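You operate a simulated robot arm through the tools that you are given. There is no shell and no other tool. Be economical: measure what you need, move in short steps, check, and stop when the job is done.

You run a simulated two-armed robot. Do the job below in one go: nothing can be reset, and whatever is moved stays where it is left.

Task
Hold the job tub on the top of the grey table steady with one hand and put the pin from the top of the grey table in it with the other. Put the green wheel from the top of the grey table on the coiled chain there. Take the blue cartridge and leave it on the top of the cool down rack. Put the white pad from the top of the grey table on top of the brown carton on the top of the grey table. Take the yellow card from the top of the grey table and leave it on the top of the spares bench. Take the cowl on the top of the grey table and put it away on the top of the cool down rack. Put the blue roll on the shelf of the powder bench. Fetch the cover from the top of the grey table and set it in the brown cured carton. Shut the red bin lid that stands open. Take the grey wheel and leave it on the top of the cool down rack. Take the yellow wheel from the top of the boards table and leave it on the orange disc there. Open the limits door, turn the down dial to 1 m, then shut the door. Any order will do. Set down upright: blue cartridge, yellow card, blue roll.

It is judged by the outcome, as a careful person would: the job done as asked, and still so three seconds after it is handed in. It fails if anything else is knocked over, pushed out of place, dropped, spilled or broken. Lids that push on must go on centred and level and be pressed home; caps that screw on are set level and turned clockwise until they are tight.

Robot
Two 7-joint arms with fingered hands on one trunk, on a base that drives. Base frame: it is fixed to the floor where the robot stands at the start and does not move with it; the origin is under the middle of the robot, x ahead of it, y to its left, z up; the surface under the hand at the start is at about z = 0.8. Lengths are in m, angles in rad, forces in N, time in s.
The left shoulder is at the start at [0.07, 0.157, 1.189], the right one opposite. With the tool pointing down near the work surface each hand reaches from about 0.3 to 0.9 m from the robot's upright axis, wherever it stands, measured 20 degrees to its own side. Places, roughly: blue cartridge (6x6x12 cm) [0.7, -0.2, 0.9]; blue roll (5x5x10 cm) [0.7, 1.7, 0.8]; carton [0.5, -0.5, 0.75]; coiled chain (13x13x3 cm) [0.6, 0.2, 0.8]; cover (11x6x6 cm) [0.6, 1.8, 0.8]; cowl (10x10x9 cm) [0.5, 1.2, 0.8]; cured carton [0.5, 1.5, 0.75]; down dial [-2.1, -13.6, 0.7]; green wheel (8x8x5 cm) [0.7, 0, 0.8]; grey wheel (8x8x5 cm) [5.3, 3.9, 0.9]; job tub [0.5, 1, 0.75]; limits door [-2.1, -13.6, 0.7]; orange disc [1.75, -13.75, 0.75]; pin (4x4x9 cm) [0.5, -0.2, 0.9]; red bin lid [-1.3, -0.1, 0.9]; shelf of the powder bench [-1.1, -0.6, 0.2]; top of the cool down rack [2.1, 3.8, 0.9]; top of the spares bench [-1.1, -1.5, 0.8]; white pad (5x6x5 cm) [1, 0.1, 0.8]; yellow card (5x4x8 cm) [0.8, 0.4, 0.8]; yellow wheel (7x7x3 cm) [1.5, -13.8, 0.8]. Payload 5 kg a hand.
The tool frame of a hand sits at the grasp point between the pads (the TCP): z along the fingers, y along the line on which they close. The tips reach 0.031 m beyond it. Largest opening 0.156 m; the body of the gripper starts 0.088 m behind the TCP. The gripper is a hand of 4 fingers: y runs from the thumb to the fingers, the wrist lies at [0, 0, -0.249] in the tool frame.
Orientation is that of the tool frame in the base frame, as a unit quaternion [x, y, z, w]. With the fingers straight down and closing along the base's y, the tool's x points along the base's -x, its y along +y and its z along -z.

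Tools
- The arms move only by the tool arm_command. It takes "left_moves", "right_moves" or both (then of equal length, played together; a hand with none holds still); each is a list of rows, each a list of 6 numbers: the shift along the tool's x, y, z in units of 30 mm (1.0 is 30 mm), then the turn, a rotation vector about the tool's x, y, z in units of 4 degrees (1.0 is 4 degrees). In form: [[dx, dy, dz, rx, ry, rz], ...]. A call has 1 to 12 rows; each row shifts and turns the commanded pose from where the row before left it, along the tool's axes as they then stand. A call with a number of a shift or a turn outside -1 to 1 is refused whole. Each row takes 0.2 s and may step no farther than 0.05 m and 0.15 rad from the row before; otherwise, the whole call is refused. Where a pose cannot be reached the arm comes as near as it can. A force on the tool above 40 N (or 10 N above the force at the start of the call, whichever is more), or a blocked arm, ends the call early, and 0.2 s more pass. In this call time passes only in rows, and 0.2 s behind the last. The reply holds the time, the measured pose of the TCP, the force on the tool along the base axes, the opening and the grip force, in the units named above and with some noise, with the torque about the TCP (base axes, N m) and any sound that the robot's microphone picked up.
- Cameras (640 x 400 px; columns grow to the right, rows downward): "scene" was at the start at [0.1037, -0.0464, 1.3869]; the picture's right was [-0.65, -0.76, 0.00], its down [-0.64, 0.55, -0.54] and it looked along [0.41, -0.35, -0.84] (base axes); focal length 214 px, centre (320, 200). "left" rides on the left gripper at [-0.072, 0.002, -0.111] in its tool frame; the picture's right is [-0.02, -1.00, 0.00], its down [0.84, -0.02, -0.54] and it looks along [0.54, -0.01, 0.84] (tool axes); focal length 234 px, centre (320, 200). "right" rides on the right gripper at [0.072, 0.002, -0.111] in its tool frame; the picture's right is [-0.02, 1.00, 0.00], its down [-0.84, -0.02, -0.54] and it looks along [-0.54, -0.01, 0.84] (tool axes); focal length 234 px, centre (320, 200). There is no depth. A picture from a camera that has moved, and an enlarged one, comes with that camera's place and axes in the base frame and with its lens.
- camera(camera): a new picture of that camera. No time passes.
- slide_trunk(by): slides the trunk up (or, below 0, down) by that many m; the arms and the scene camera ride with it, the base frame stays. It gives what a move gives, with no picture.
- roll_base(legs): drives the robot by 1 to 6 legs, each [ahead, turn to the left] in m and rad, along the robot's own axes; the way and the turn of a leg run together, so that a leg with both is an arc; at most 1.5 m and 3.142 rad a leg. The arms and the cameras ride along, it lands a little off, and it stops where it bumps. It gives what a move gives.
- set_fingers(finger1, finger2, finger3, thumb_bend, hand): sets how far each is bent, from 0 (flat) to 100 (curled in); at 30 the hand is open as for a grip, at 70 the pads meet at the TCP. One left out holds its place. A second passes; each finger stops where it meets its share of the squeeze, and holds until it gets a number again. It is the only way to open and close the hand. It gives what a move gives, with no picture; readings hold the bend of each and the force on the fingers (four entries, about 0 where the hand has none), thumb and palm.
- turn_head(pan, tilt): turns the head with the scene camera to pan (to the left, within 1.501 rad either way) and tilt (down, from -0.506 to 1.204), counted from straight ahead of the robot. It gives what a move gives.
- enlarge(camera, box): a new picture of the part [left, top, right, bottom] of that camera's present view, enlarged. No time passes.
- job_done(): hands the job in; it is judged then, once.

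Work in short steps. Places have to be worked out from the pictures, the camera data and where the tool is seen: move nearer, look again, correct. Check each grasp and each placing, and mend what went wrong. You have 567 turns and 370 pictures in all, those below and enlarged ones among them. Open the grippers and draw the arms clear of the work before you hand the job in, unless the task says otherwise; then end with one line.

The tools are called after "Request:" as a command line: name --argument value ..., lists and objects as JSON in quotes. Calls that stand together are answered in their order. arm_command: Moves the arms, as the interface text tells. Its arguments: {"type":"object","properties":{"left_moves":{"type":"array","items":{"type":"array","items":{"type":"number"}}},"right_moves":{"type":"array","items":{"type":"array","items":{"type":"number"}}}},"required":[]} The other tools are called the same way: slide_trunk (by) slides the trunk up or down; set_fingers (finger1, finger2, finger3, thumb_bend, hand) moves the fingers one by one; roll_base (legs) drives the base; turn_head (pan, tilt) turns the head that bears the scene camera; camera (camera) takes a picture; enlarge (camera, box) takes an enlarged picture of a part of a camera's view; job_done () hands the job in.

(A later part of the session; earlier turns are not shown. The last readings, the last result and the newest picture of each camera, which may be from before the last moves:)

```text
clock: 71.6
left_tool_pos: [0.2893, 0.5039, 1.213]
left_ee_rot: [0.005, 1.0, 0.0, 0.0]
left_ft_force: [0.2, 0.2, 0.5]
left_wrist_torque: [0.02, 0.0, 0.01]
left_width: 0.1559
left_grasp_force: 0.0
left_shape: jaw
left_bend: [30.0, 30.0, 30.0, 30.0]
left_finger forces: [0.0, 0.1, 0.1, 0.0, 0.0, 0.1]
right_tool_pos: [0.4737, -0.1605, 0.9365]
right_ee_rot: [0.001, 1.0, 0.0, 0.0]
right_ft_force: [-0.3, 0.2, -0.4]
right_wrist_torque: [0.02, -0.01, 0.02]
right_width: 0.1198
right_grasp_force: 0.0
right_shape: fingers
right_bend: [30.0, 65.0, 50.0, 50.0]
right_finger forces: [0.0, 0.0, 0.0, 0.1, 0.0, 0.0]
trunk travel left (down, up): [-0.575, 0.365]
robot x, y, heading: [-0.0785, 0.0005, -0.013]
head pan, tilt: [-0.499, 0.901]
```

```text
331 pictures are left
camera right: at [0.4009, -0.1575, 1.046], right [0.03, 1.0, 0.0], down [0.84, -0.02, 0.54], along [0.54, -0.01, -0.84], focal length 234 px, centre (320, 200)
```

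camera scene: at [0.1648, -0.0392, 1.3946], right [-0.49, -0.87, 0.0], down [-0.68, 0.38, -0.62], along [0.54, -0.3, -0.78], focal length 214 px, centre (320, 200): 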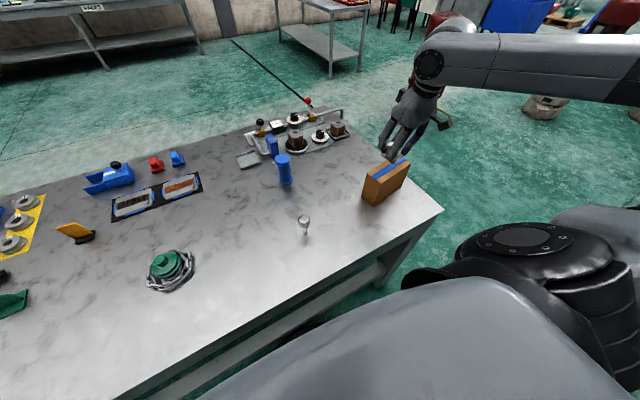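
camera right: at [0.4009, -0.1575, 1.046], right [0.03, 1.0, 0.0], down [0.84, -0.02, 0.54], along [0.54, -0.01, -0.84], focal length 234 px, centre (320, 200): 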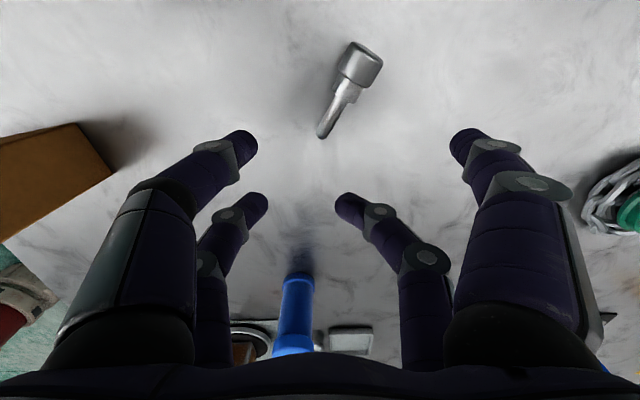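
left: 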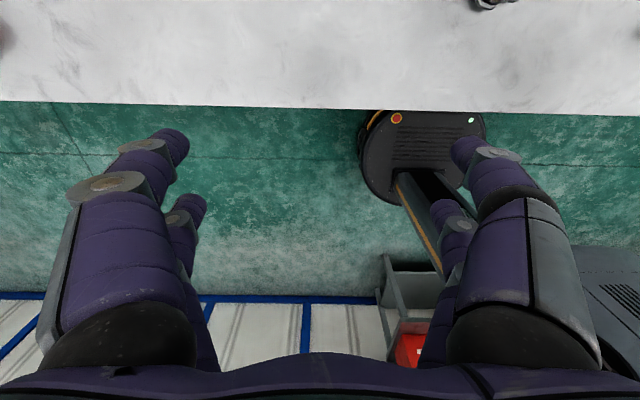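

The pin toppled as I opened the fingers. It lies with its head at about (0.413,-0.122) and its tip at (0.474,-0.157). I'll pick it up lying, so I raise, back off another 0.1 m, and yaw the hand -30° to close across it.

Request:
set_fingers --hand "right" --finger1 45 --finger2 45 --finger3 45 --thumb_bend 45

Request:
arm_command --right_moves '[[0, 0, -1, 0, 0, 0], [0, 0, -1, 0, 0, 0]]'

Request:
roll_base --legs '[[-0.1, 0]]'

Request:
arm_command --right_moves '[[-0.3, 0, 0, 0, 0, 1], [-0.3, 0, 0, 0, 0, 1], [-0.3, 0, 0, 0, 0, 1], [-0.3, 0, 0, 0, 0, 1], [-0.3, 0, 0, 0, 0, 1], [-0.3, 0, 0, 0, 0, 1], [-0.3, 0, 0, 0, 0, 1], [0, 0, 0, 0, 0, 0.5]]'

Request:
camera --camera "right"

```text
clock: 72.6
left_tool_pos: [0.2901, 0.5039, 1.2126]
left_ee_rot: [0.005, 1.0, 0.0, 0.001]
left_ft_force: [-0.7, -0.6, 0.0]
left_wrist_torque: [0.01, -0.01, 0.02]
left_width: 0.156
left_grasp_force: 0.2
left_shape: jaw
left_bend: [30.0, 30.0, 30.0, 30.0]
left_finger forces: [0.0, 0.0, 0.0, 0.0, 0.1, 0.0]
right_tool_pos: [0.4728, -0.1603, 0.9365]
right_ee_rot: [0.002, 1.0, 0.0, 0.0]
right_ft_force: [-0.4, 1.0, -0.7]
right_wrist_torque: [-0.01, 0.03, -0.01]
right_width: 0.1011
right_grasp_force: 0.1
right_shape: fingers
right_bend: [45.0, 45.0, 45.0, 45.0]
right_finger forces: [0.1, 0.0, 0.1, 0.0, 0.1, 0.0]
trunk travel left (down, up): [-0.575, 0.365]
robot x, y, heading: [-0.0832, 0.0038, -0.012]
head pan, tilt: [-0.499, 0.901]
```

```text
clock: 73.2
left_tool_pos: [0.2893, 0.5041, 1.2125]
left_ee_rot: [0.005, 1.0, 0.001, 0.0]
left_ft_force: [0.4, -0.4, -0.4]
left_wrist_torque: [0.0, -0.01, -0.03]
left_width: 0.1561
left_grasp_force: 0.1
left_shape: jaw
left_bend: [30.0, 30.0, 30.0, 30.0]
left_finger forces: [0.0, 0.0, 0.0, 0.1, 0.0, 0.1]
right_tool_pos: [0.4727, -0.1592, 0.9948]
right_ee_rot: [0.002, 1.0, 0.0, 0.0]
right_ft_force: [0.4, -0.2, -0.4]
right_wrist_torque: [0.0, -0.01, 0.04]
right_width: 0.1014
right_grasp_force: 0.0
right_shape: fingers
right_bend: [45.0, 45.0, 45.0, 45.0]
right_finger forces: [0.1, 0.0, 0.0, 0.0, 0.0, 0.0]
trunk travel left (down, up): [-0.575, 0.365]
robot x, y, heading: [-0.0836, 0.0015, -0.014]
head pan, tilt: [-0.499, 0.901]
```

```text
clock: 74.4
left_tool_pos: [0.1885, 0.5062, 1.2131]
left_ee_rot: [0.004, 1.0, 0.001, 0.0]
left_ft_force: [-0.3, 0.0, 0.6]
left_wrist_torque: [-0.01, -0.02, 0.0]
left_width: 0.1558
left_grasp_force: 0.0
left_shape: jaw
left_bend: [30.0, 30.0, 30.0, 30.0]
left_finger forces: [0.0, 0.1, 0.0, 0.0, 0.0, 0.1]
right_tool_pos: [0.3724, -0.1584, 0.9958]
right_ee_rot: [0.002, 1.0, 0.0, 0.0]
right_ft_force: [0.1, 0.1, -0.3]
right_wrist_torque: [0.03, -0.03, -0.03]
right_width: 0.1012
right_grasp_force: 0.1
right_shape: fingers
right_bend: [45.0, 45.0, 45.0, 45.0]
right_finger forces: [0.0, 0.0, 0.0, 0.0, 0.1, 0.0]
trunk travel left (down, up): [-0.575, 0.365]
robot x, y, heading: [-0.1789, 0.0043, -0.012]
head pan, tilt: [-0.499, 0.901]
```

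```text
clock: 76.2
left_tool_pos: [0.189, 0.506, 1.2117]
left_ee_rot: [0.005, 1.0, -0.001, 0.0]
left_ft_force: [0.1, 0.3, -0.9]
left_wrist_torque: [-0.04, -0.03, 0.02]
left_width: 0.156
left_grasp_force: 0.1
left_shape: jaw
left_bend: [30.0, 30.0, 30.0, 30.0]
left_finger forces: [0.0, 0.1, 0.0, 0.0, 0.0, 0.0]
right_tool_pos: [0.4327, -0.1731, 0.9969]
right_ee_rot: [0.26, 0.966, 0.0, 0.001]
right_ft_force: [-0.3, 0.0, 0.1]
right_wrist_torque: [-0.01, -0.01, -0.02]
right_width: 0.1013
right_grasp_force: 0.0
right_shape: fingers
right_bend: [45.0, 45.0, 45.0, 45.0]
right_finger forces: [0.0, 0.1, 0.0, 0.1, 0.0, 0.1]
trunk travel left (down, up): [-0.575, 0.365]
robot x, y, heading: [-0.1822, 0.0013, -0.009]
head pan, tilt: [-0.499, 0.901]
```

```text
330 pictures are left
camera right: at [0.3718, -0.134, 1.1058], right [0.52, 0.85, 0.0], down [0.71, -0.44, 0.54], along [0.46, -0.29, -0.84], focal length 234 px, centre (320, 200)
```

right: 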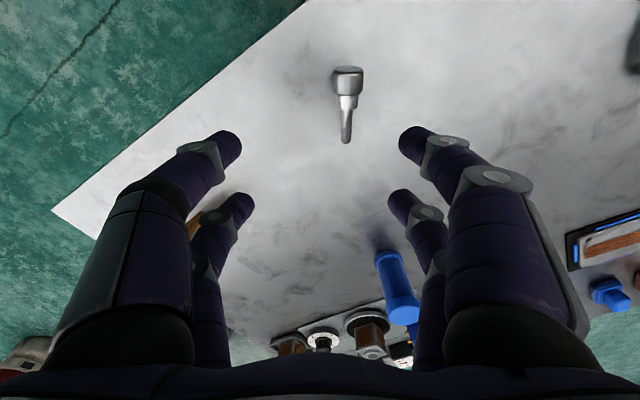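

The pin now lies along the hand's axis. I move over it and descend partway.

Request:
arm_command --right_moves '[[0.21, 0.36, 0.8, 0, 0, 0], [0.21, 0.36, 0.8, 0, 0, 0], [0.2, 0.35, 0.8, 0, 0, 0], [0, 0, 0.8, 0, 0, 0]]'

Request:
camera --camera "right"

```text
clock: 77.2
left_tool_pos: [0.1897, 0.505, 1.2125]
left_ee_rot: [0.006, 1.0, 0.0, 0.0]
left_ft_force: [0.0, 0.5, -0.2]
left_wrist_torque: [-0.01, 0.0, 0.03]
left_width: 0.1558
left_grasp_force: 0.0
left_shape: jaw
left_bend: [30.0, 30.0, 30.0, 30.0]
left_finger forces: [0.0, 0.0, 0.0, 0.0, 0.0, 0.0]
right_tool_pos: [0.4336, -0.1359, 0.8994]
right_ee_rot: [0.261, 0.965, 0.0, 0.0]
right_ft_force: [0.2, -0.6, 0.0]
right_wrist_torque: [0.01, -0.02, 0.03]
right_width: 0.1012
right_grasp_force: 0.2
right_shape: fingers
right_bend: [45.0, 45.0, 45.0, 45.0]
right_finger forces: [0.0, 0.1, 0.0, 0.0, 0.0, 0.1]
trunk travel left (down, up): [-0.575, 0.365]
robot x, y, heading: [-0.1816, 0.0007, -0.012]
head pan, tilt: [-0.499, 0.901]
```

```text
329 pictures are left
camera right: at [0.3718, -0.0972, 1.0099], right [0.52, 0.85, 0.0], down [0.71, -0.44, 0.54], along [0.46, -0.28, -0.84], focal length 234 px, centre (320, 200)
```

right: 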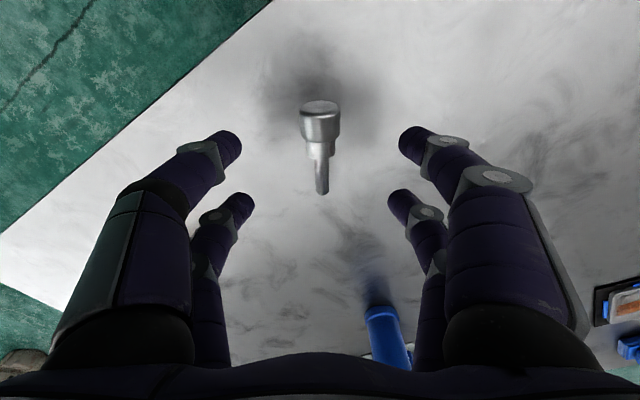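

Centred; descend to 0.842 and close.

Request:
arm_command --right_moves '[[0, 0, 1, 0, 0, 0], [0, 0, 0.9, 0, 0, 0]]'

Request:
set_fingers --hand "right" --finger1 66 --finger2 66 --finger3 66 --thumb_bend 66

Request:
camera --camera "right"

```text
clock: 77.8
left_tool_pos: [0.19, 0.5059, 1.2126]
left_ee_rot: [0.005, 1.0, 0.0, 0.0]
left_ft_force: [0.4, 0.2, -0.8]
left_wrist_torque: [0.01, 0.01, 0.0]
left_width: 0.1558
left_grasp_force: 0.1
left_shape: jaw
left_bend: [30.0, 30.0, 30.0, 30.0]
left_finger forces: [0.1, 0.1, 0.1, 0.0, 0.1, 0.0]
right_tool_pos: [0.4332, -0.1354, 0.8425]
right_ee_rot: [0.261, 0.965, 0.001, 0.0]
right_ft_force: [0.2, 0.4, -0.5]
right_wrist_torque: [-0.01, 0.0, 0.03]
right_width: 0.1012
right_grasp_force: 0.0
right_shape: fingers
right_bend: [45.0, 45.0, 45.0, 45.0]
right_finger forces: [0.0, 0.1, 0.1, 0.0, 0.1, 0.1]
trunk travel left (down, up): [-0.575, 0.365]
robot x, y, heading: [-0.1837, 0.0043, -0.012]
head pan, tilt: [-0.499, 0.901]
```

```text
clock: 78.8
left_tool_pos: [0.1888, 0.5052, 1.2119]
left_ee_rot: [0.005, 1.0, -0.001, 0.0]
left_ft_force: [0.3, 0.5, 0.5]
left_wrist_torque: [0.05, 0.01, 0.02]
left_width: 0.1558
left_grasp_force: 0.0
left_shape: jaw
left_bend: [30.0, 30.0, 30.0, 30.0]
left_finger forces: [0.0, 0.0, 0.0, 0.0, 0.0, 0.0]
right_tool_pos: [0.4333, -0.1348, 0.8423]
right_ee_rot: [0.261, 0.965, 0.0, 0.0]
right_ft_force: [-1.7, 0.3, 0.0]
right_wrist_torque: [0.0, 0.03, -0.01]
right_width: 0.0322
right_grasp_force: 4.5
right_shape: fingers
right_bend: [62.0, 66.0, 66.0, 64.0]
right_finger forces: [4.2, 0.0, 0.0, 0.0, 4.3, 0.1]
trunk travel left (down, up): [-0.575, 0.365]
robot x, y, heading: [-0.1814, -0.0034, -0.011]
head pan, tilt: [-0.499, 0.901]
```

```text
328 pictures are left
camera right: at [0.372, -0.0968, 0.9526], right [0.52, 0.85, 0.0], down [0.71, -0.44, 0.54], along [0.46, -0.28, -0.84], focal length 234 px, centre (320, 200)
```

right: 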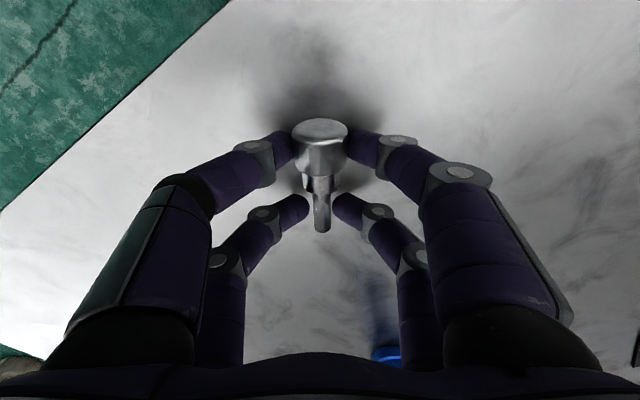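

f1 and thumb hold the head; I squeeze further with all digits so the stem is caught too, then lift.

Request:
set_fingers --hand "right" --finger1 70 --finger2 70 --finger3 70 --thumb_bend 70

Request:
arm_command --right_moves '[[0, 0, -0.5, 0, 0, 0], [0, 0, -1, 0, 0, 0], [0, 0, -1, 0, 0, 0], [0, 0, -1, 0, 0, 0], [0, 0, -1, 0, 0, 0], [0, 0, -1, 0, 0, 0], [0, 0, -1, 0, 0, 0]]'

Request:
camera --camera "right"

```text
clock: 79.8
left_tool_pos: [0.1886, 0.5056, 1.2124]
left_ee_rot: [0.005, 1.0, -0.001, 0.001]
left_ft_force: [0.6, -0.4, 0.2]
left_wrist_torque: [0.03, -0.03, 0.0]
left_width: 0.1555
left_grasp_force: 0.0
left_shape: jaw
left_bend: [30.0, 30.0, 30.0, 30.0]
left_finger forces: [0.0, 0.0, 0.0, 0.0, 0.1, 0.1]
right_tool_pos: [0.4333, -0.1345, 0.843]
right_ee_rot: [0.26, 0.965, 0.001, 0.0]
right_ft_force: [-0.6, -1.4, 0.5]
right_wrist_torque: [-0.04, 0.01, 0.0]
right_width: 0.031
right_grasp_force: 10.3
right_shape: fingers
right_bend: [62.0, 68.0, 69.0, 66.0]
right_finger forces: [8.2, 1.6, 0.6, 0.0, 9.3, 0.1]
trunk travel left (down, up): [-0.575, 0.365]
robot x, y, heading: [-0.181, 0.0058, -0.01]
head pan, tilt: [-0.499, 0.901]
```

```text
clock: 81.4
left_tool_pos: [0.1882, 0.5066, 1.2121]
left_ee_rot: [0.005, 1.0, -0.001, -0.001]
left_ft_force: [0.1, 0.0, -0.1]
left_wrist_torque: [0.0, -0.02, 0.01]
left_width: 0.1557
left_grasp_force: 0.1
left_shape: jaw
left_bend: [30.0, 30.0, 30.0, 30.0]
left_finger forces: [0.0, 0.0, 0.0, 0.0, 0.0, 0.0]
right_tool_pos: [0.4322, -0.1355, 1.0388]
right_ee_rot: [0.259, 0.966, 0.0, 0.0]
right_ft_force: [-0.3, 0.2, -2.2]
right_wrist_torque: [-0.04, -0.02, 0.0]
right_width: 0.0309
right_grasp_force: 8.4
right_shape: fingers
right_bend: [62.0, 70.0, 70.0, 66.0]
right_finger forces: [8.7, 0.0, 0.1, 0.0, 8.6, 0.0]
trunk travel left (down, up): [-0.575, 0.365]
robot x, y, heading: [-0.1794, 0.0038, -0.006]
head pan, tilt: [-0.499, 0.901]
```

```text
327 pictures are left
camera right: at [0.3709, -0.0973, 1.1484], right [0.52, 0.85, 0.0], down [0.72, -0.44, 0.54], along [0.46, -0.28, -0.84], focal length 234 px, centre (320, 200)
```

right: 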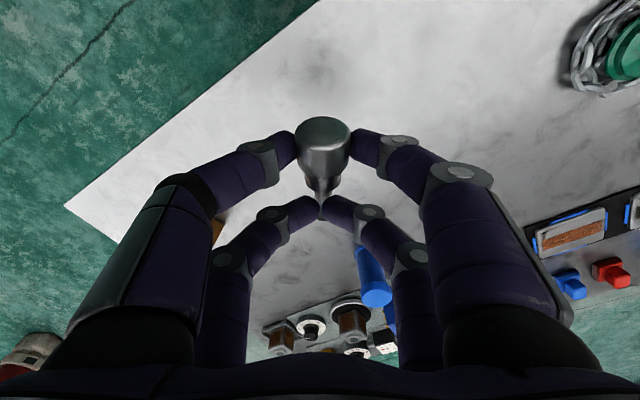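

Pin held. I tighten slightly and check the space to my left and behind-left before driving along the table.

Request:
set_fingers --hand "right" --finger1 75 --thumb_bend 75

Request:
turn_head --pan 1.5 --tilt 0.5

Request:
camera --camera "scene"

```text
clock: 82.4
left_tool_pos: [0.1888, 0.505, 1.2128]
left_ee_rot: [0.005, 1.0, 0.0, 0.0]
left_ft_force: [-1.0, -0.1, -0.6]
left_wrist_torque: [0.01, -0.01, 0.03]
left_width: 0.1562
left_grasp_force: 0.1
left_shape: jaw
left_bend: [30.0, 30.0, 30.0, 30.0]
left_finger forces: [0.1, 0.1, 0.2, 0.1, 0.0, 0.1]
right_tool_pos: [0.4325, -0.1362, 1.0376]
right_ee_rot: [0.261, 0.965, 0.0, 0.0]
right_ft_force: [0.5, 0.7, -3.5]
right_wrist_torque: [-0.04, -0.01, 0.03]
right_width: 0.0306
right_grasp_force: 11.6
right_shape: fingers
right_bend: [59.0, 70.0, 70.0, 68.0]
right_finger forces: [11.9, 0.0, 0.0, 0.1, 11.4, 0.0]
trunk travel left (down, up): [-0.575, 0.365]
robot x, y, heading: [-0.1834, 0.0055, -0.012]
head pan, tilt: [-0.499, 0.901]
```

```text
clock: 84.3
left_tool_pos: [0.1888, 0.5041, 1.2125]
left_ee_rot: [0.005, 1.0, 0.001, 0.0]
left_ft_force: [-1.2, 0.1, 0.5]
left_wrist_torque: [0.0, -0.04, 0.01]
left_width: 0.1559
left_grasp_force: 0.0
left_shape: jaw
left_bend: [30.0, 30.0, 30.0, 30.0]
left_finger forces: [0.0, 0.0, 0.0, 0.0, 0.1, 0.1]
right_tool_pos: [0.4342, -0.136, 1.0381]
right_ee_rot: [0.26, 0.966, 0.0, 0.0]
right_ft_force: [-0.7, 0.1, -3.3]
right_wrist_torque: [0.0, 0.01, -0.01]
right_width: 0.0308
right_grasp_force: 11.6
right_shape: fingers
right_bend: [59.0, 70.0, 70.0, 68.0]
right_finger forces: [11.9, 0.1, 0.0, 0.0, 11.4, 0.1]
trunk travel left (down, up): [-0.575, 0.365]
robot x, y, heading: [-0.183, -0.0015, -0.01]
head pan, tilt: [1.499, 0.499]
```

```text
326 pictures are left
camera scene: at [-0.1234, 0.091, 1.4284], right [1.0, -0.08, 0.0], down [-0.04, -0.48, -0.88], along [0.07, 0.87, -0.48], focal length 214 px, centre (320, 200)
```

scene: 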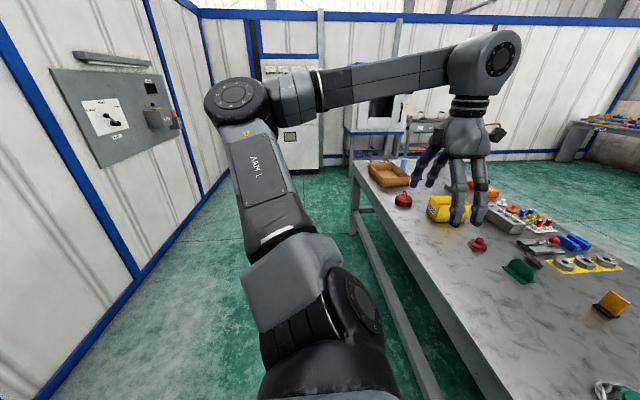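

Clear floor to the left. I drive along the table to about y=0.9.

Request:
roll_base --legs '[[0, 1.58], [0.9, 0], [0, -1.57]]'

Request:
turn_head --pan 0.2 --tilt 0.8

Request:
camera --camera "scene"

Request:
camera --camera "right"

```text
clock: 96.6
left_tool_pos: [0.1875, 1.4124, 1.2107]
left_ee_rot: [-0.007, 1.0, -0.001, 0.0]
left_ft_force: [-0.2, 0.0, 0.6]
left_wrist_torque: [-0.02, 0.0, -0.01]
left_width: 0.1558
left_grasp_force: 0.0
left_shape: jaw
left_bend: [30.0, 30.0, 30.0, 30.0]
left_finger forces: [0.0, 0.0, 0.1, 0.0, 0.0, 0.0]
right_tool_pos: [0.45, 0.7782, 1.0384]
right_ee_rot: [0.247, 0.969, 0.0, 0.0]
right_ft_force: [0.2, 0.0, -3.0]
right_wrist_torque: [-0.02, -0.05, 0.0]
right_width: 0.0303
right_grasp_force: 11.9
right_shape: fingers
right_bend: [59.0, 70.0, 70.0, 68.0]
right_finger forces: [11.8, 0.0, 0.1, 0.1, 11.3, 0.0]
trunk travel left (down, up): [-0.575, 0.365]
robot x, y, heading: [-0.1659, 0.9012, 0.016]
head pan, tilt: [1.499, 0.499]
```

```text
clock: 98.1
left_tool_pos: [0.1884, 1.4133, 1.213]
left_ee_rot: [-0.008, 1.0, 0.0, 0.0]
left_ft_force: [0.4, -0.3, -0.2]
left_wrist_torque: [0.0, -0.01, -0.03]
left_width: 0.1555
left_grasp_force: 0.2
left_shape: jaw
left_bend: [30.0, 30.0, 30.0, 30.0]
left_finger forces: [0.0, 0.0, 0.0, 0.0, 0.0, 0.1]
right_tool_pos: [0.4501, 0.7789, 1.0383]
right_ee_rot: [0.247, 0.969, 0.0, 0.0]
right_ft_force: [-0.5, -0.7, -3.6]
right_wrist_torque: [-0.05, 0.01, 0.01]
right_width: 0.0304
right_grasp_force: 11.3
right_shape: fingers
right_bend: [59.0, 70.0, 70.0, 68.0]
right_finger forces: [11.8, 0.1, 0.0, 0.1, 11.3, 0.1]
trunk travel left (down, up): [-0.575, 0.365]
robot x, y, heading: [-0.1695, 0.899, 0.017]
head pan, tilt: [0.201, 0.799]
```

```text
325 pictures are left
camera scene: at [-0.0394, 0.9172, 1.4024], right [0.22, -0.98, 0.0], down [-0.7, -0.15, -0.7], along [0.68, 0.15, -0.72], focal length 214 px, centre (320, 200)
```

scene: 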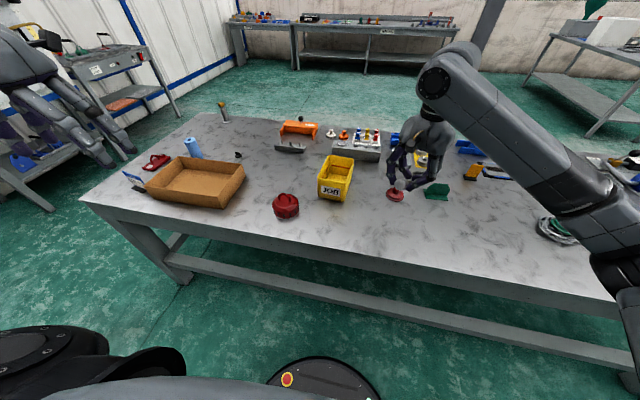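

```text
324 pictures are left
camera right: at [0.387, 0.8151, 1.1482], right [0.5, 0.87, 0.0], down [0.73, -0.42, 0.54], along [0.47, -0.27, -0.84], focal length 234 px, centre (320, 200)
```

right: 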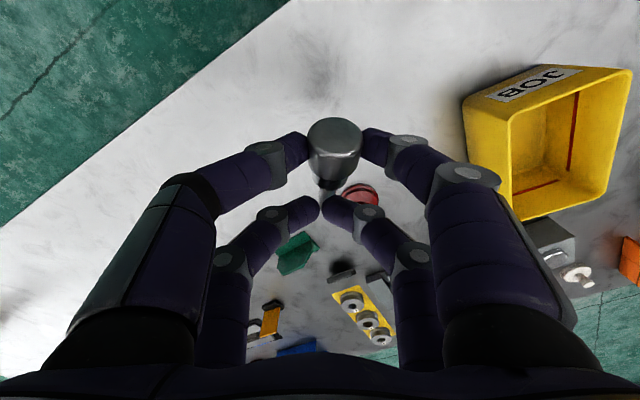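

I see the yellow JOB tub, the red cowl, the open carton, the blue roll and what is likely the cover. I zoom in to measure the tub and the others.

Request:
enlarge --camera "scene" --box '[256, 110, 416, 230]'

Request:
enlarge --camera "scene" --box '[110, 90, 270, 220]'

```text
3.33 times, centred on (336, 170) of scene
camera zoom: at [-0.0394, 0.9172, 1.4024], right [0.22, -0.98, 0.0], down [-0.7, -0.15, -0.7], along [0.68, 0.15, -0.72], focal length 715 px, centre (267, 300)
```

zoom: 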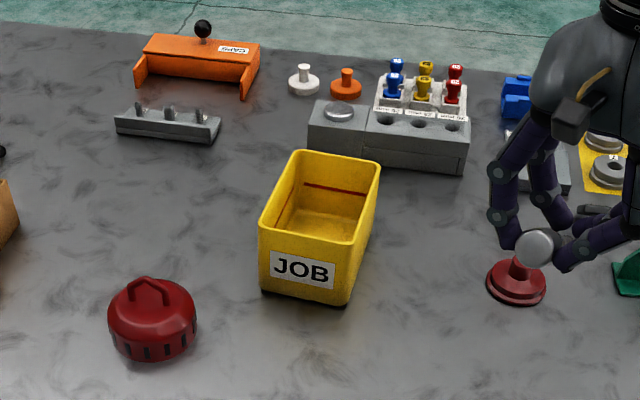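

```text
3.08 times, centred on (190, 155) of scene
camera zoom: at [-0.0394, 0.9172, 1.4024], right [0.22, -0.98, 0.0], down [-0.7, -0.15, -0.7], along [0.68, 0.15, -0.72], focal length 660 px, centre (720, 338)
```

zoom: 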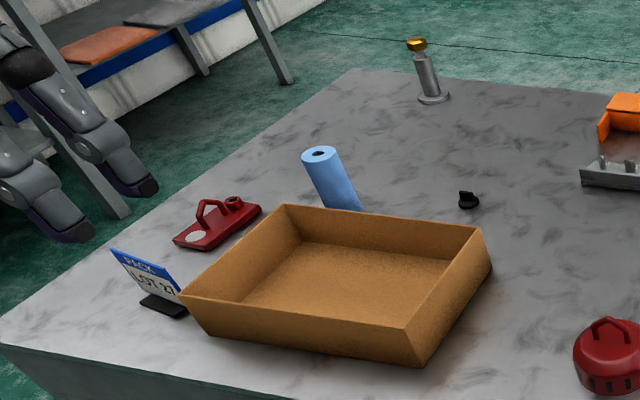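

Tub rim spans x 0.54–0.69, y 0.945–1.046 at z≈0.90. I'll hold it with the left hand from the front, tilted ~60°, straddling its side walls so the top stays free. First I bring the left hand near.

Request:
arm_command --left_moves '[[-0.8, -1, 0, 0, 0, 0], [-0.8, -1, 0, 0, 0, 0], [-0.8, -1, 0, 0, 0, 0], [-0.8, -1, 0, 0, 0, 0], [-0.8, -1, 0, 0, 0, 0], [-0.8, -1, 0, 0, 0, 0], [-0.8, -1, 0, 0, 0, 0], [-0.8, -1, 0, 0, 0, 0], [-0.8, -1, 0, 0, 0, 0], [-0.8, -1, 0, 0, 0, 0], [-0.8, -1, 0, 0, 0, 0], [-0.8, -1, 0, 0, 0, 0]]'

Request:
arm_command --left_moves '[[0, -0.95, 0, 0, -1, 0], [0, -0.95, 0, 0, -1, 0], [0, 0, 0, 0, -1, 0], [0, 0, 0, 0, -1, 0], [0, 0, 0, 0, -1, 0], [0, 0, 0, 0, -1, 0], [0, 0, 0, 0, -1, 0], [0, 0, 0, 0, -1, 0], [0, 0, 0, 0, -1, 0], [0, 0, 0, 0, -1, 0], [0, 0, 0, 0, -1, 0], [0, 0, 0, 0, -1, 0]]'

Request:
camera --camera "left"

```text
clock: 100.7
left_tool_pos: [0.4857, 1.0595, 1.2091]
left_ee_rot: [-0.009, 1.0, 0.001, -0.002]
left_ft_force: [0.0, -0.3, -0.7]
left_wrist_torque: [0.0, 0.06, 0.01]
left_width: 0.1558
left_grasp_force: 0.0
left_shape: jaw
left_bend: [30.0, 30.0, 30.0, 30.0]
left_finger forces: [0.0, 0.0, 0.0, 0.0, 0.0, 0.0]
right_tool_pos: [0.4529, 0.7779, 1.037]
right_ee_rot: [0.248, 0.969, -0.001, -0.001]
right_ft_force: [1.1, 0.2, -2.0]
right_wrist_torque: [-0.02, 0.0, 0.0]
right_width: 0.0304
right_grasp_force: 11.8
right_shape: fingers
right_bend: [59.0, 70.0, 70.0, 68.0]
right_finger forces: [11.8, 0.0, 0.1, 0.1, 11.2, 0.1]
trunk travel left (down, up): [-0.575, 0.365]
robot x, y, heading: [-0.1721, 0.9004, 0.018]
head pan, tilt: [0.201, 0.799]
```

```text
clock: 103.3
left_tool_pos: [0.4789, 1.0069, 1.2108]
left_ee_rot: [-0.009, 0.914, 0.004, 0.406]
left_ft_force: [0.2, 0.6, 0.5]
left_wrist_torque: [0.02, -0.01, 0.05]
left_width: 0.1561
left_grasp_force: 0.1
left_shape: jaw
left_bend: [30.0, 30.0, 30.0, 30.0]
left_finger forces: [0.1, 0.0, 0.0, 0.1, 0.0, 0.0]
left hand out of reach, approached as far as the arm can: row 2
right_tool_pos: [0.4497, 0.7776, 1.038]
right_ee_rot: [0.247, 0.969, 0.0, 0.0]
right_ft_force: [0.0, 0.0, -2.5]
right_wrist_torque: [-0.01, -0.03, 0.0]
right_width: 0.0303
right_grasp_force: 11.1
right_shape: fingers
right_bend: [59.0, 70.0, 70.0, 68.0]
right_finger forces: [11.8, 0.0, 0.1, 0.0, 11.3, 0.0]
trunk travel left (down, up): [-0.575, 0.365]
robot x, y, heading: [-0.1688, 0.9, 0.016]
head pan, tilt: [0.201, 0.799]
```

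```text
321 pictures are left
camera left: at [0.4443, 1.0079, 1.3389], right [0.03, -1.0, 0.02], down [-0.97, -0.04, -0.26], along [0.26, -0.01, -0.97], focal length 234 px, centre (320, 200)
```

left: 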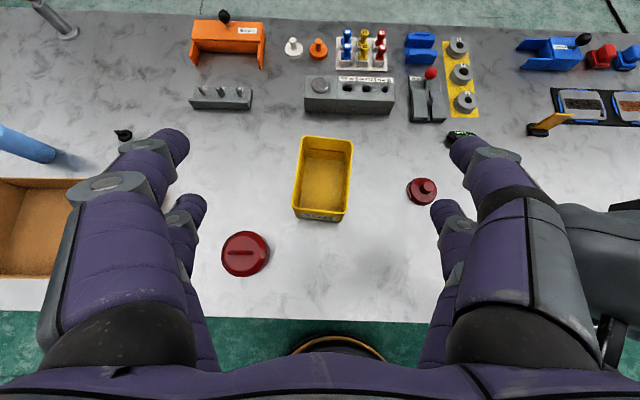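

Great view: tub centre (0.614,0.998). I complete the tilt to 60° and move to just above the tub.

Request:
arm_command --left_moves '[[0, 0, 0, 0, -1, 0], [0, 0, 0, 0, -1, 0], [0, 0, 0, 0, -1, 0], [0.475, -0.055, 0.955, 0, 0, 0], [0.475, -0.055, 0.955, 0, 0, 0], [0.475, -0.055, 0.955, 0, 0, 0], [0.475, -0.055, 0.955, 0, 0, 0], [0.475, -0.055, 0.955, 0, 0, 0], [0.475, -0.055, 0.955, 0, 0, 0]]'

Request:
camera --camera "left"

Request:
camera --camera "scene"

```text
clock: 105.3
left_tool_pos: [0.5884, 0.9995, 1.0495]
left_ee_rot: [-0.007, 0.866, 0.004, 0.499]
left_ft_force: [0.2, -1.3, 0.1]
left_wrist_torque: [-0.02, 0.01, 0.0]
left_width: 0.1561
left_grasp_force: 0.1
left_shape: jaw
left_bend: [30.0, 30.0, 30.0, 30.0]
left_finger forces: [0.0, 0.0, 0.0, 0.0, 0.0, 0.0]
right_tool_pos: [0.4501, 0.7781, 1.0379]
right_ee_rot: [0.246, 0.969, 0.001, -0.001]
right_ft_force: [0.2, -0.3, -3.0]
right_wrist_torque: [-0.05, 0.01, 0.02]
right_width: 0.0305
right_grasp_force: 11.7
right_shape: fingers
right_bend: [59.0, 70.0, 70.0, 68.0]
right_finger forces: [11.8, 0.1, 0.0, 0.1, 11.2, 0.1]
trunk travel left (down, up): [-0.575, 0.365]
robot x, y, heading: [-0.1691, 0.8986, 0.02]
head pan, tilt: [0.201, 0.799]
```

```text
320 pictures are left
camera left: at [0.5274, 0.9999, 1.1681], right [0.03, -1.0, 0.02], down [-0.89, -0.03, -0.45], along [0.45, -0.01, -0.89], focal length 234 px, centre (320, 200)
```

left: 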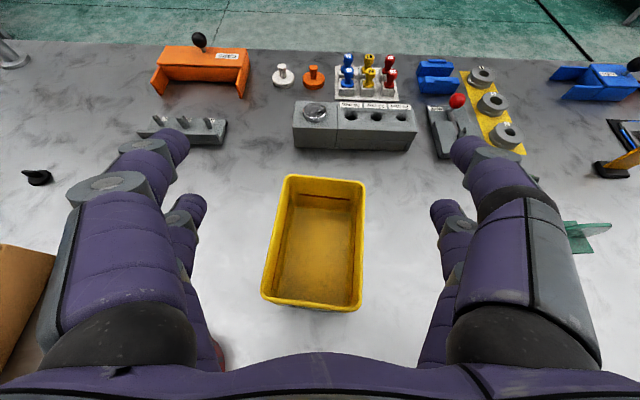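

```text
319 pictures are left
camera scene: at [-0.0376, 0.917, 1.4023], right [0.22, -0.98, 0.0], down [-0.7, -0.15, -0.7], along [0.68, 0.15, -0.72], focal length 214 px, centre (320, 200)
```

scene: 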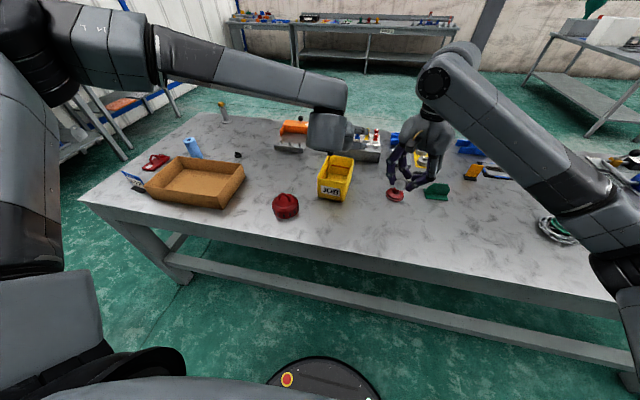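

Aligned. I narrow the left opening slightly and lower around the tub.

Request:
set_fingers --hand "left" --finger1 34 --finger2 34 --finger3 34 --thumb_bend 34

Request:
arm_command --left_moves '[[0.866, 0, 0.5, 0, 0, 0], [0.866, 0, 0.5, 0, 0, 0], [0.866, 0, 0.5, 0, 0, 0], [0.866, 0, 0.5, 0, 0, 0]]'

Request:
camera --camera "left"

Request:
enlarge --camera "scene" --box '[240, 90, 432, 240]'

```text
clock: 106.3
left_tool_pos: [0.586, 0.9993, 1.0508]
left_ee_rot: [-0.007, 0.867, 0.004, 0.499]
left_ft_force: [-0.7, -0.1, -0.2]
left_wrist_torque: [0.0, -0.02, 0.01]
left_width: 0.1452
left_grasp_force: 0.0
left_shape: fingers
left_bend: [34.0, 34.0, 34.0, 34.0]
left_finger forces: [0.0, 0.0, 0.0, 0.0, 0.0, 0.0]
right_tool_pos: [0.45, 0.7774, 1.0376]
right_ee_rot: [0.247, 0.969, -0.001, -0.001]
right_ft_force: [-0.4, 1.2, -3.2]
right_wrist_torque: [-0.03, 0.01, 0.01]
right_width: 0.0302
right_grasp_force: 11.5
right_shape: fingers
right_bend: [59.0, 70.0, 70.0, 68.0]
right_finger forces: [11.8, 0.1, 0.1, 0.1, 11.2, 0.0]
trunk travel left (down, up): [-0.575, 0.365]
robot x, y, heading: [-0.1699, 0.9005, 0.018]
head pan, tilt: [0.201, 0.799]
```

```text
clock: 107.3
left_tool_pos: [0.5822, 1.0073, 0.9359]
left_ee_rot: [-0.007, 0.866, 0.004, 0.5]
left_ft_force: [-0.1, 0.7, -0.8]
left_wrist_torque: [0.01, 0.04, -0.01]
left_width: 0.1451
left_grasp_force: 0.1
left_shape: fingers
left_bend: [34.0, 34.0, 34.0, 34.0]
left_finger forces: [0.1, 0.0, 0.0, 0.0, 0.0, 0.1]
left hand out of reach, approached as far as the arm can: row 4
right_tool_pos: [0.4491, 0.7791, 1.0387]
right_ee_rot: [0.247, 0.969, 0.0, 0.0]
right_ft_force: [0.2, 0.0, -3.8]
right_wrist_torque: [-0.03, -0.03, -0.01]
right_width: 0.0302
right_grasp_force: 11.6
right_shape: fingers
right_bend: [59.0, 70.0, 70.0, 68.0]
right_finger forces: [11.8, 0.1, 0.0, 0.1, 11.2, 0.0]
trunk travel left (down, up): [-0.575, 0.365]
robot x, y, heading: [-0.1691, 0.9009, 0.011]
head pan, tilt: [0.201, 0.799]
```

```text
318 pictures are left
camera left: at [0.522, 1.0084, 1.0538], right [0.03, -1.0, 0.02], down [-0.89, -0.03, -0.45], along [0.45, -0.01, -0.89], focal length 234 px, centre (320, 200)
```

left: 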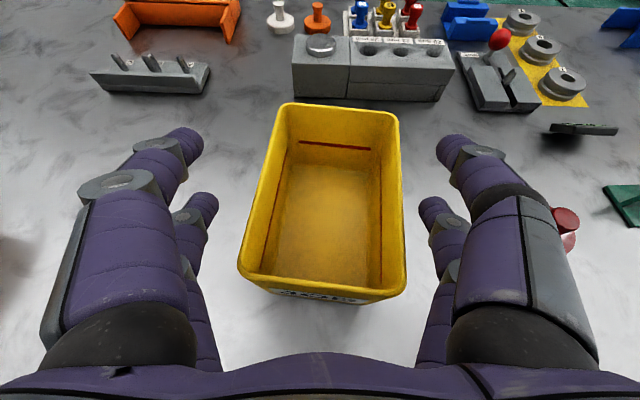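

```text
2.67 times, centred on (336, 165) of scene
camera zoom: at [-0.0391, 0.9174, 1.4024], right [0.22, -0.98, 0.0], down [-0.7, -0.15, -0.7], along [0.68, 0.15, -0.72], focal length 572 px, centre (277, 293)
```

zoom: 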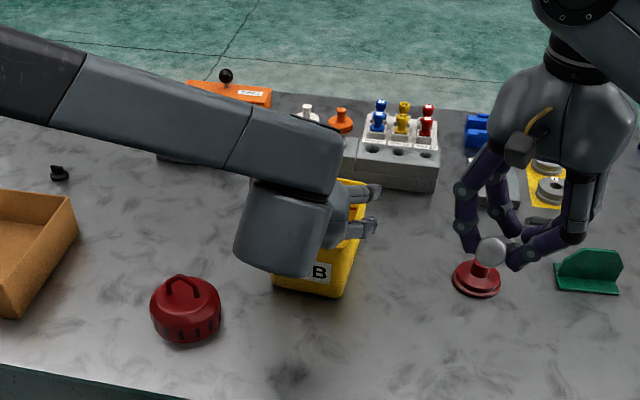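

The arm is again too folded. Raising the trunk 0.15 m lengthens the shoulder-wrist distance; then I lower the hand again.

Request:
slide_trunk --by 0.15

Request:
arm_command --left_moves '[[0.866, 0, 0.5, 0, 0, 0], [0.866, 0, 0.5, 0, 0, 0], [0.866, 0, 0.5, 0, 0, 0], [0.866, 0, 0.5, 0, 0, 0], [0.866, 0, 0.5, 0, 0, 0]]'

Request:
camera --camera "left"

```text
clock: 109.0
left_tool_pos: [0.5825, 1.0076, 1.0841]
left_ee_rot: [-0.006, 0.867, 0.004, 0.499]
left_ft_force: [0.6, -0.7, -0.8]
left_wrist_torque: [0.0, 0.01, 0.01]
left_width: 0.1454
left_grasp_force: 0.0
left_shape: fingers
left_bend: [34.0, 34.0, 34.0, 34.0]
left_finger forces: [0.1, 0.0, 0.0, 0.0, 0.0, 0.1]
right_tool_pos: [0.4492, 0.778, 1.1884]
right_ee_rot: [0.248, 0.969, 0.0, 0.0]
right_ft_force: [0.4, 0.0, -3.0]
right_wrist_torque: [0.0, -0.02, 0.04]
right_width: 0.0303
right_grasp_force: 11.8
right_shape: fingers
right_bend: [59.0, 70.0, 70.0, 68.0]
right_finger forces: [11.8, 0.0, 0.1, 0.0, 11.3, 0.0]
trunk travel left (down, up): [-0.725, 0.215]
robot x, y, heading: [-0.1691, 0.9014, 0.016]
head pan, tilt: [0.201, 0.799]
```

```text
clock: 110.2
left_tool_pos: [0.5449, 1.069, 0.9969]
left_ee_rot: [-0.006, 0.866, 0.003, 0.499]
left_ft_force: [0.0, -1.1, 0.5]
left_wrist_torque: [0.01, 0.01, -0.05]
left_width: 0.1453
left_grasp_force: 0.0
left_shape: fingers
left_bend: [34.0, 34.0, 34.0, 34.0]
left_finger forces: [0.0, 0.1, 0.0, 0.0, 0.1, 0.0]
left hand out of reach, approached as far as the arm can: row 1, 2, 3, 4, 5
right_tool_pos: [0.4489, 0.7798, 1.1881]
right_ee_rot: [0.247, 0.969, 0.0, 0.001]
right_ft_force: [-0.2, 0.2, -3.2]
right_wrist_torque: [-0.03, 0.0, -0.01]
right_width: 0.0303
right_grasp_force: 11.0
right_shape: fingers
right_bend: [59.0, 70.0, 70.0, 68.0]
right_finger forces: [11.8, 0.0, 0.0, 0.0, 11.4, 0.0]
trunk travel left (down, up): [-0.725, 0.215]
robot x, y, heading: [-0.168, 0.8998, 0.015]
head pan, tilt: [0.201, 0.799]
```

```text
316 pictures are left
camera left: at [0.4851, 1.0695, 1.1163], right [0.03, -1.0, 0.02], down [-0.89, -0.03, -0.45], along [0.45, -0.01, -0.89], focal length 234 px, centre (320, 200)
```

left: 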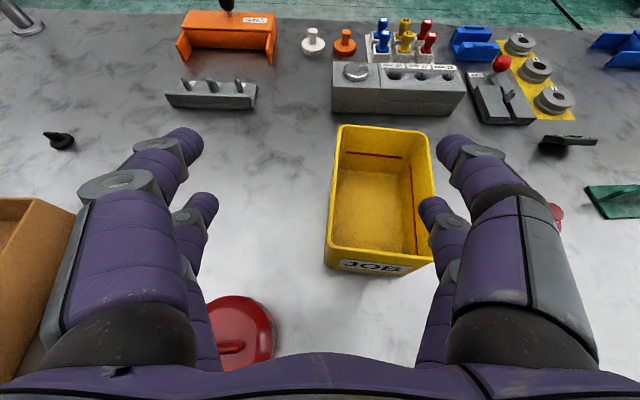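

Higher trunk made it worse, so I go the other way: raise the left hand back, lower the trunk to slightly below the original, and reduce the tilt to ~44°.

Request:
arm_command --left_moves '[[-0.866, -1, -0.5, 0, 0, 0], [-0.866, -1, -0.5, 0, 0, 0], [-1, 0, 0, 0, 1, 0], [-1, 0, 0, 0, 1, 0], [-1, 0, 0, 0, 1, 0], [-1, 0, 0, 0, 1, 0]]'

Request:
slide_trunk --by -0.2

Request:
camera --camera "left"

```text
clock: 111.6
left_tool_pos: [0.6186, 1.01, 1.1529]
left_ee_rot: [-0.007, 0.928, 0.002, 0.373]
left_ft_force: [0.0, -0.8, 0.7]
left_wrist_torque: [0.02, 0.0, -0.02]
left_width: 0.1451
left_grasp_force: 0.1
left_shape: fingers
left_bend: [34.0, 34.0, 34.0, 34.0]
left_finger forces: [0.0, 0.0, 0.0, 0.0, 0.0, 0.1]
right_tool_pos: [0.4493, 0.7781, 1.1881]
right_ee_rot: [0.247, 0.969, 0.0, 0.0]
right_ft_force: [0.0, 1.4, -3.0]
right_wrist_torque: [-0.03, -0.05, -0.01]
right_width: 0.0304
right_grasp_force: 10.9
right_shape: fingers
right_bend: [59.0, 70.0, 70.0, 68.0]
right_finger forces: [11.8, 0.0, 0.0, 0.0, 11.3, 0.0]
trunk travel left (down, up): [-0.725, 0.215]
robot x, y, heading: [-0.1686, 0.8987, 0.016]
head pan, tilt: [0.201, 0.799]
```

```text
clock: 113.8
left_tool_pos: [0.6162, 1.0092, 0.9539]
left_ee_rot: [-0.008, 0.927, 0.003, 0.374]
left_ft_force: [0.4, -0.2, -0.7]
left_wrist_torque: [0.01, -0.02, -0.03]
left_width: 0.1451
left_grasp_force: 0.1
left_shape: fingers
left_bend: [34.0, 34.0, 34.0, 34.0]
left_finger forces: [0.1, 0.1, 0.1, 0.0, 0.0, 0.1]
right_tool_pos: [0.4499, 0.7788, 0.989]
right_ee_rot: [0.247, 0.969, 0.0, 0.001]
right_ft_force: [0.6, -0.4, -2.1]
right_wrist_torque: [-0.03, 0.0, -0.01]
right_width: 0.0306
right_grasp_force: 11.2
right_shape: fingers
right_bend: [59.0, 70.0, 70.0, 68.0]
right_finger forces: [11.8, 0.1, 0.0, 0.0, 11.4, 0.1]
trunk travel left (down, up): [-0.525, 0.415]
robot x, y, heading: [-0.1712, 0.9018, 0.016]
head pan, tilt: [0.201, 0.799]
```

```text
315 pictures are left
camera left: at [0.591, 1.0098, 1.0854], right [0.03, -1.0, 0.02], down [-0.98, -0.04, -0.19], along [0.19, -0.01, -0.98], focal length 234 px, centre (320, 200)
```

left: 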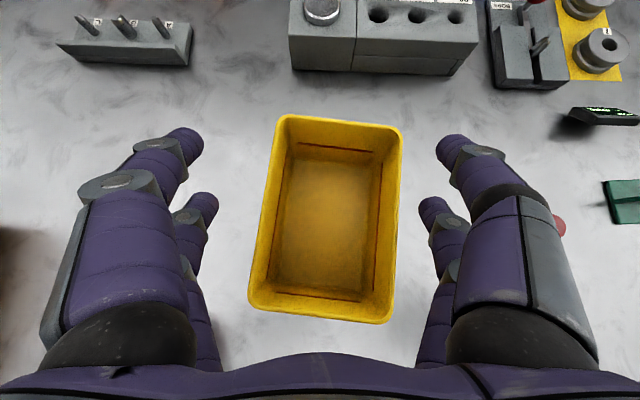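

I move down and slightly back to straddle the front part of the tub.

Request:
arm_command --left_moves '[[0.98, -0.11, 0.38, 0, 0, 0], [0.98, -0.11, 0.38, 0, 0, 0], [0.98, -0.11, 0.38, 0, 0, 0]]'

Request:
camera --camera "left"

```text
clock: 114.6
left_tool_pos: [0.5734, 1.0028, 0.8705]
left_ee_rot: [-0.007, 0.927, 0.001, 0.375]
left_ft_force: [-0.3, -0.2, -0.2]
left_wrist_torque: [-0.02, 0.01, 0.01]
left_width: 0.1451
left_grasp_force: 0.1
left_shape: fingers
left_bend: [34.0, 34.0, 34.0, 34.0]
left_finger forces: [0.1, 0.0, 0.0, 0.0, 0.1, 0.0]
left hand out of reach, approached as far as the arm can: row 3
right_tool_pos: [0.4481, 0.7784, 0.9881]
right_ee_rot: [0.248, 0.969, 0.001, 0.0]
right_ft_force: [-0.6, 0.3, -3.7]
right_wrist_torque: [-0.02, -0.04, -0.02]
right_width: 0.0302
right_grasp_force: 11.5
right_shape: fingers
right_bend: [59.0, 70.0, 70.0, 68.0]
right_finger forces: [11.7, 0.0, 0.0, 0.0, 11.2, 0.0]
trunk travel left (down, up): [-0.525, 0.415]
robot x, y, heading: [-0.1708, 0.9005, 0.014]
head pan, tilt: [0.201, 0.799]
```

```text
314 pictures are left
camera left: at [0.5481, 1.0041, 1.0016], right [0.03, -1.0, 0.02], down [-0.98, -0.03, -0.19], along [0.19, -0.01, -0.98], focal length 234 px, centre (320, 200)
```

left: 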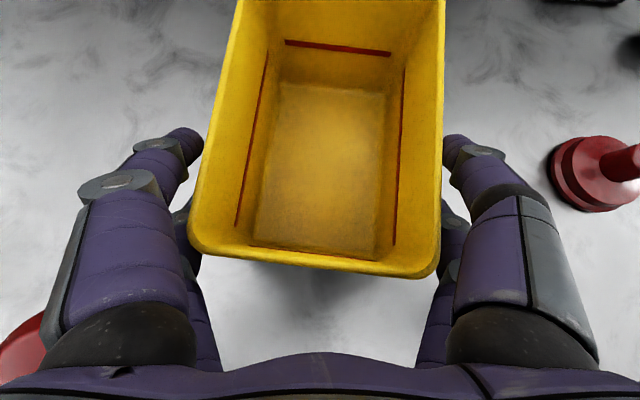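

Fingers straddle the tub. I close gently onto its side walls.

Request:
set_fingers --hand "left" --finger1 45 --finger2 45 --finger3 45 --thumb_bend 45

Request:
camera --camera "left"

```text
clock: 115.6
left_tool_pos: [0.5733, 1.0027, 0.8714]
left_ee_rot: [-0.007, 0.927, 0.001, 0.374]
left_ft_force: [-1.4, -0.7, 0.4]
left_wrist_torque: [-0.17, -0.05, -0.06]
left_width: 0.1117
left_grasp_force: 7.5
left_shape: fingers
left_bend: [43.0, 41.0, 42.0, 43.0]
left_finger forces: [2.1, 5.4, 2.3, 0.0, 5.2, 0.0]
right_tool_pos: [0.4498, 0.7772, 0.9885]
right_ee_rot: [0.248, 0.969, -0.001, 0.0]
right_ft_force: [0.6, 0.2, -3.3]
right_wrist_torque: [-0.06, 0.01, 0.0]
right_width: 0.0304
right_grasp_force: 10.9
right_shape: fingers
right_bend: [59.0, 70.0, 70.0, 68.0]
right_finger forces: [11.7, 0.0, 0.0, 0.0, 11.2, 0.0]
trunk travel left (down, up): [-0.525, 0.415]
robot x, y, heading: [-0.1689, 0.8996, 0.015]
head pan, tilt: [0.201, 0.799]
```

```text
313 pictures are left
camera left: at [0.5481, 1.004, 1.0015], right [0.03, -1.0, 0.02], down [-0.98, -0.03, -0.19], along [0.19, -0.01, -0.98], focal length 234 px, centre (320, 200)
```

left: 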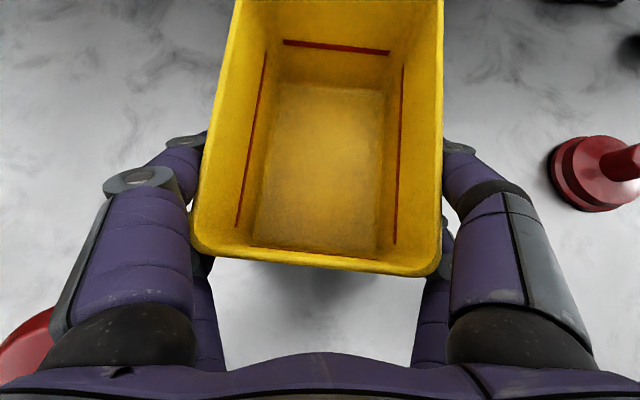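

The tub is held. I raise the right hand slightly and bring the pin over the rear half of the tub.

Request:
arm_command --right_moves '[[0, 0, -0.8, 0, 0, 0], [0, 0, -0.8, 0, 0, 0], [-0.286, 0.928, 0, 0, 0, 0], [-0.286, 0.928, 0, 0, 0, 0], [-0.286, 0.928, 0, 0, 0, 0], [-0.286, 0.928, 0, 0, 0, 0], [-0.286, 0.928, 0, 0, 0, 0], [-0.286, 0.928, 0, 0, 0, 0]]'

Request:
arm_command --right_moves '[[-0.286, 0.928, 0, 0, 0, 0], [-0.286, 0.928, 0, 0, 0, 0], [-0.286, 0.928, 0, 0, 0, 0], [-0.286, 0.928, 0, 0, 0, 0]]'

Request:
camera --camera "right"

Request:
camera --camera "left"

```text
clock: 117.4
left_tool_pos: [0.5749, 1.0033, 0.8705]
left_ee_rot: [-0.006, 0.927, 0.0, 0.375]
left_ft_force: [1.1, -0.8, 0.7]
left_wrist_torque: [-0.07, -0.02, -0.07]
left_width: 0.1119
left_grasp_force: 8.0
left_shape: fingers
left_bend: [43.0, 42.0, 42.0, 43.0]
left_finger forces: [2.2, 5.3, 2.4, 0.0, 5.4, 0.0]
right_tool_pos: [0.5757, 0.8994, 1.0357]
right_ee_rot: [0.247, 0.969, -0.001, -0.001]
right_ft_force: [-0.2, 0.2, -2.6]
right_wrist_torque: [-0.05, -0.01, -0.03]
right_width: 0.0302
right_grasp_force: 11.8
right_shape: fingers
right_bend: [58.0, 70.0, 70.0, 68.0]
right_finger forces: [11.9, 0.0, 0.0, 0.0, 11.3, 0.0]
trunk travel left (down, up): [-0.525, 0.415]
robot x, y, heading: [-0.1681, 0.8988, 0.012]
head pan, tilt: [0.201, 0.799]
```

```text
clock: 118.4
left_tool_pos: [0.5741, 1.0023, 0.8709]
left_ee_rot: [-0.005, 0.927, 0.0, 0.375]
left_ft_force: [1.2, -1.3, -1.0]
left_wrist_torque: [-0.03, -0.01, 0.01]
left_width: 0.1116
left_grasp_force: 7.4
left_shape: fingers
left_bend: [43.0, 42.0, 43.0, 43.0]
left_finger forces: [2.2, 5.2, 2.4, 0.0, 5.4, 0.1]
right_tool_pos: [0.6247, 0.9463, 1.0352]
right_ee_rot: [0.247, 0.969, 0.0, 0.0]
right_ft_force: [0.4, 0.0, -2.3]
right_wrist_torque: [-0.03, -0.04, 0.0]
right_width: 0.0302
right_grasp_force: 12.2
right_shape: fingers
right_bend: [58.0, 70.0, 70.0, 68.0]
right_finger forces: [11.9, 0.0, 0.0, 0.0, 11.5, 0.0]
right hand out of reach, approached as far as the arm can: row 3, 4
trunk travel left (down, up): [-0.525, 0.415]
robot x, y, heading: [-0.1682, 0.8985, 0.014]
head pan, tilt: [0.201, 0.799]
```

```text
312 pictures are left
camera right: at [0.5617, 0.9835, 1.1455], right [0.5, 0.87, 0.0], down [0.73, -0.42, 0.54], along [0.47, -0.27, -0.84], focal length 234 px, centre (320, 200)
```

right: 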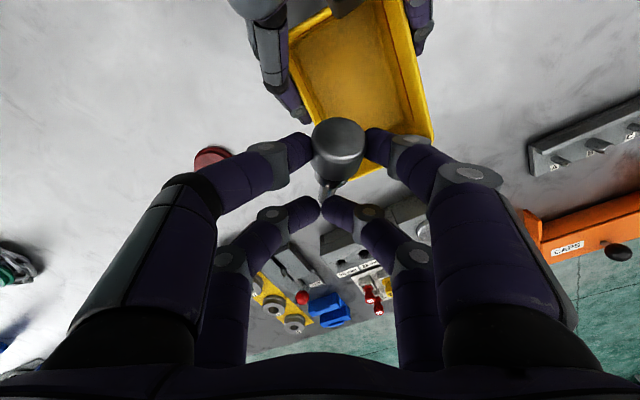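

```text
311 pictures are left
camera left: at [0.5483, 1.0032, 1.0015], right [0.03, -1.0, 0.02], down [-0.98, -0.03, -0.19], along [0.19, -0.01, -0.98], focal length 234 px, centre (320, 200)
```

left: 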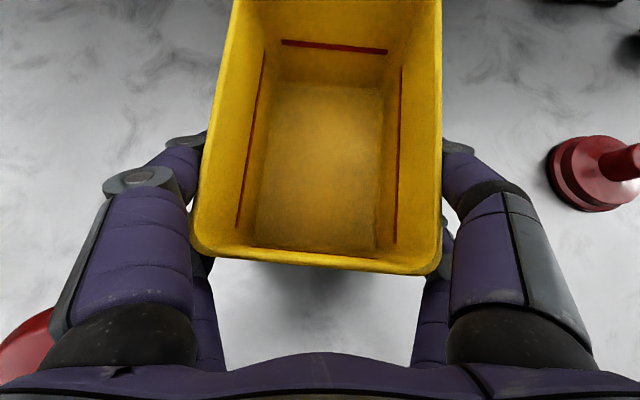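

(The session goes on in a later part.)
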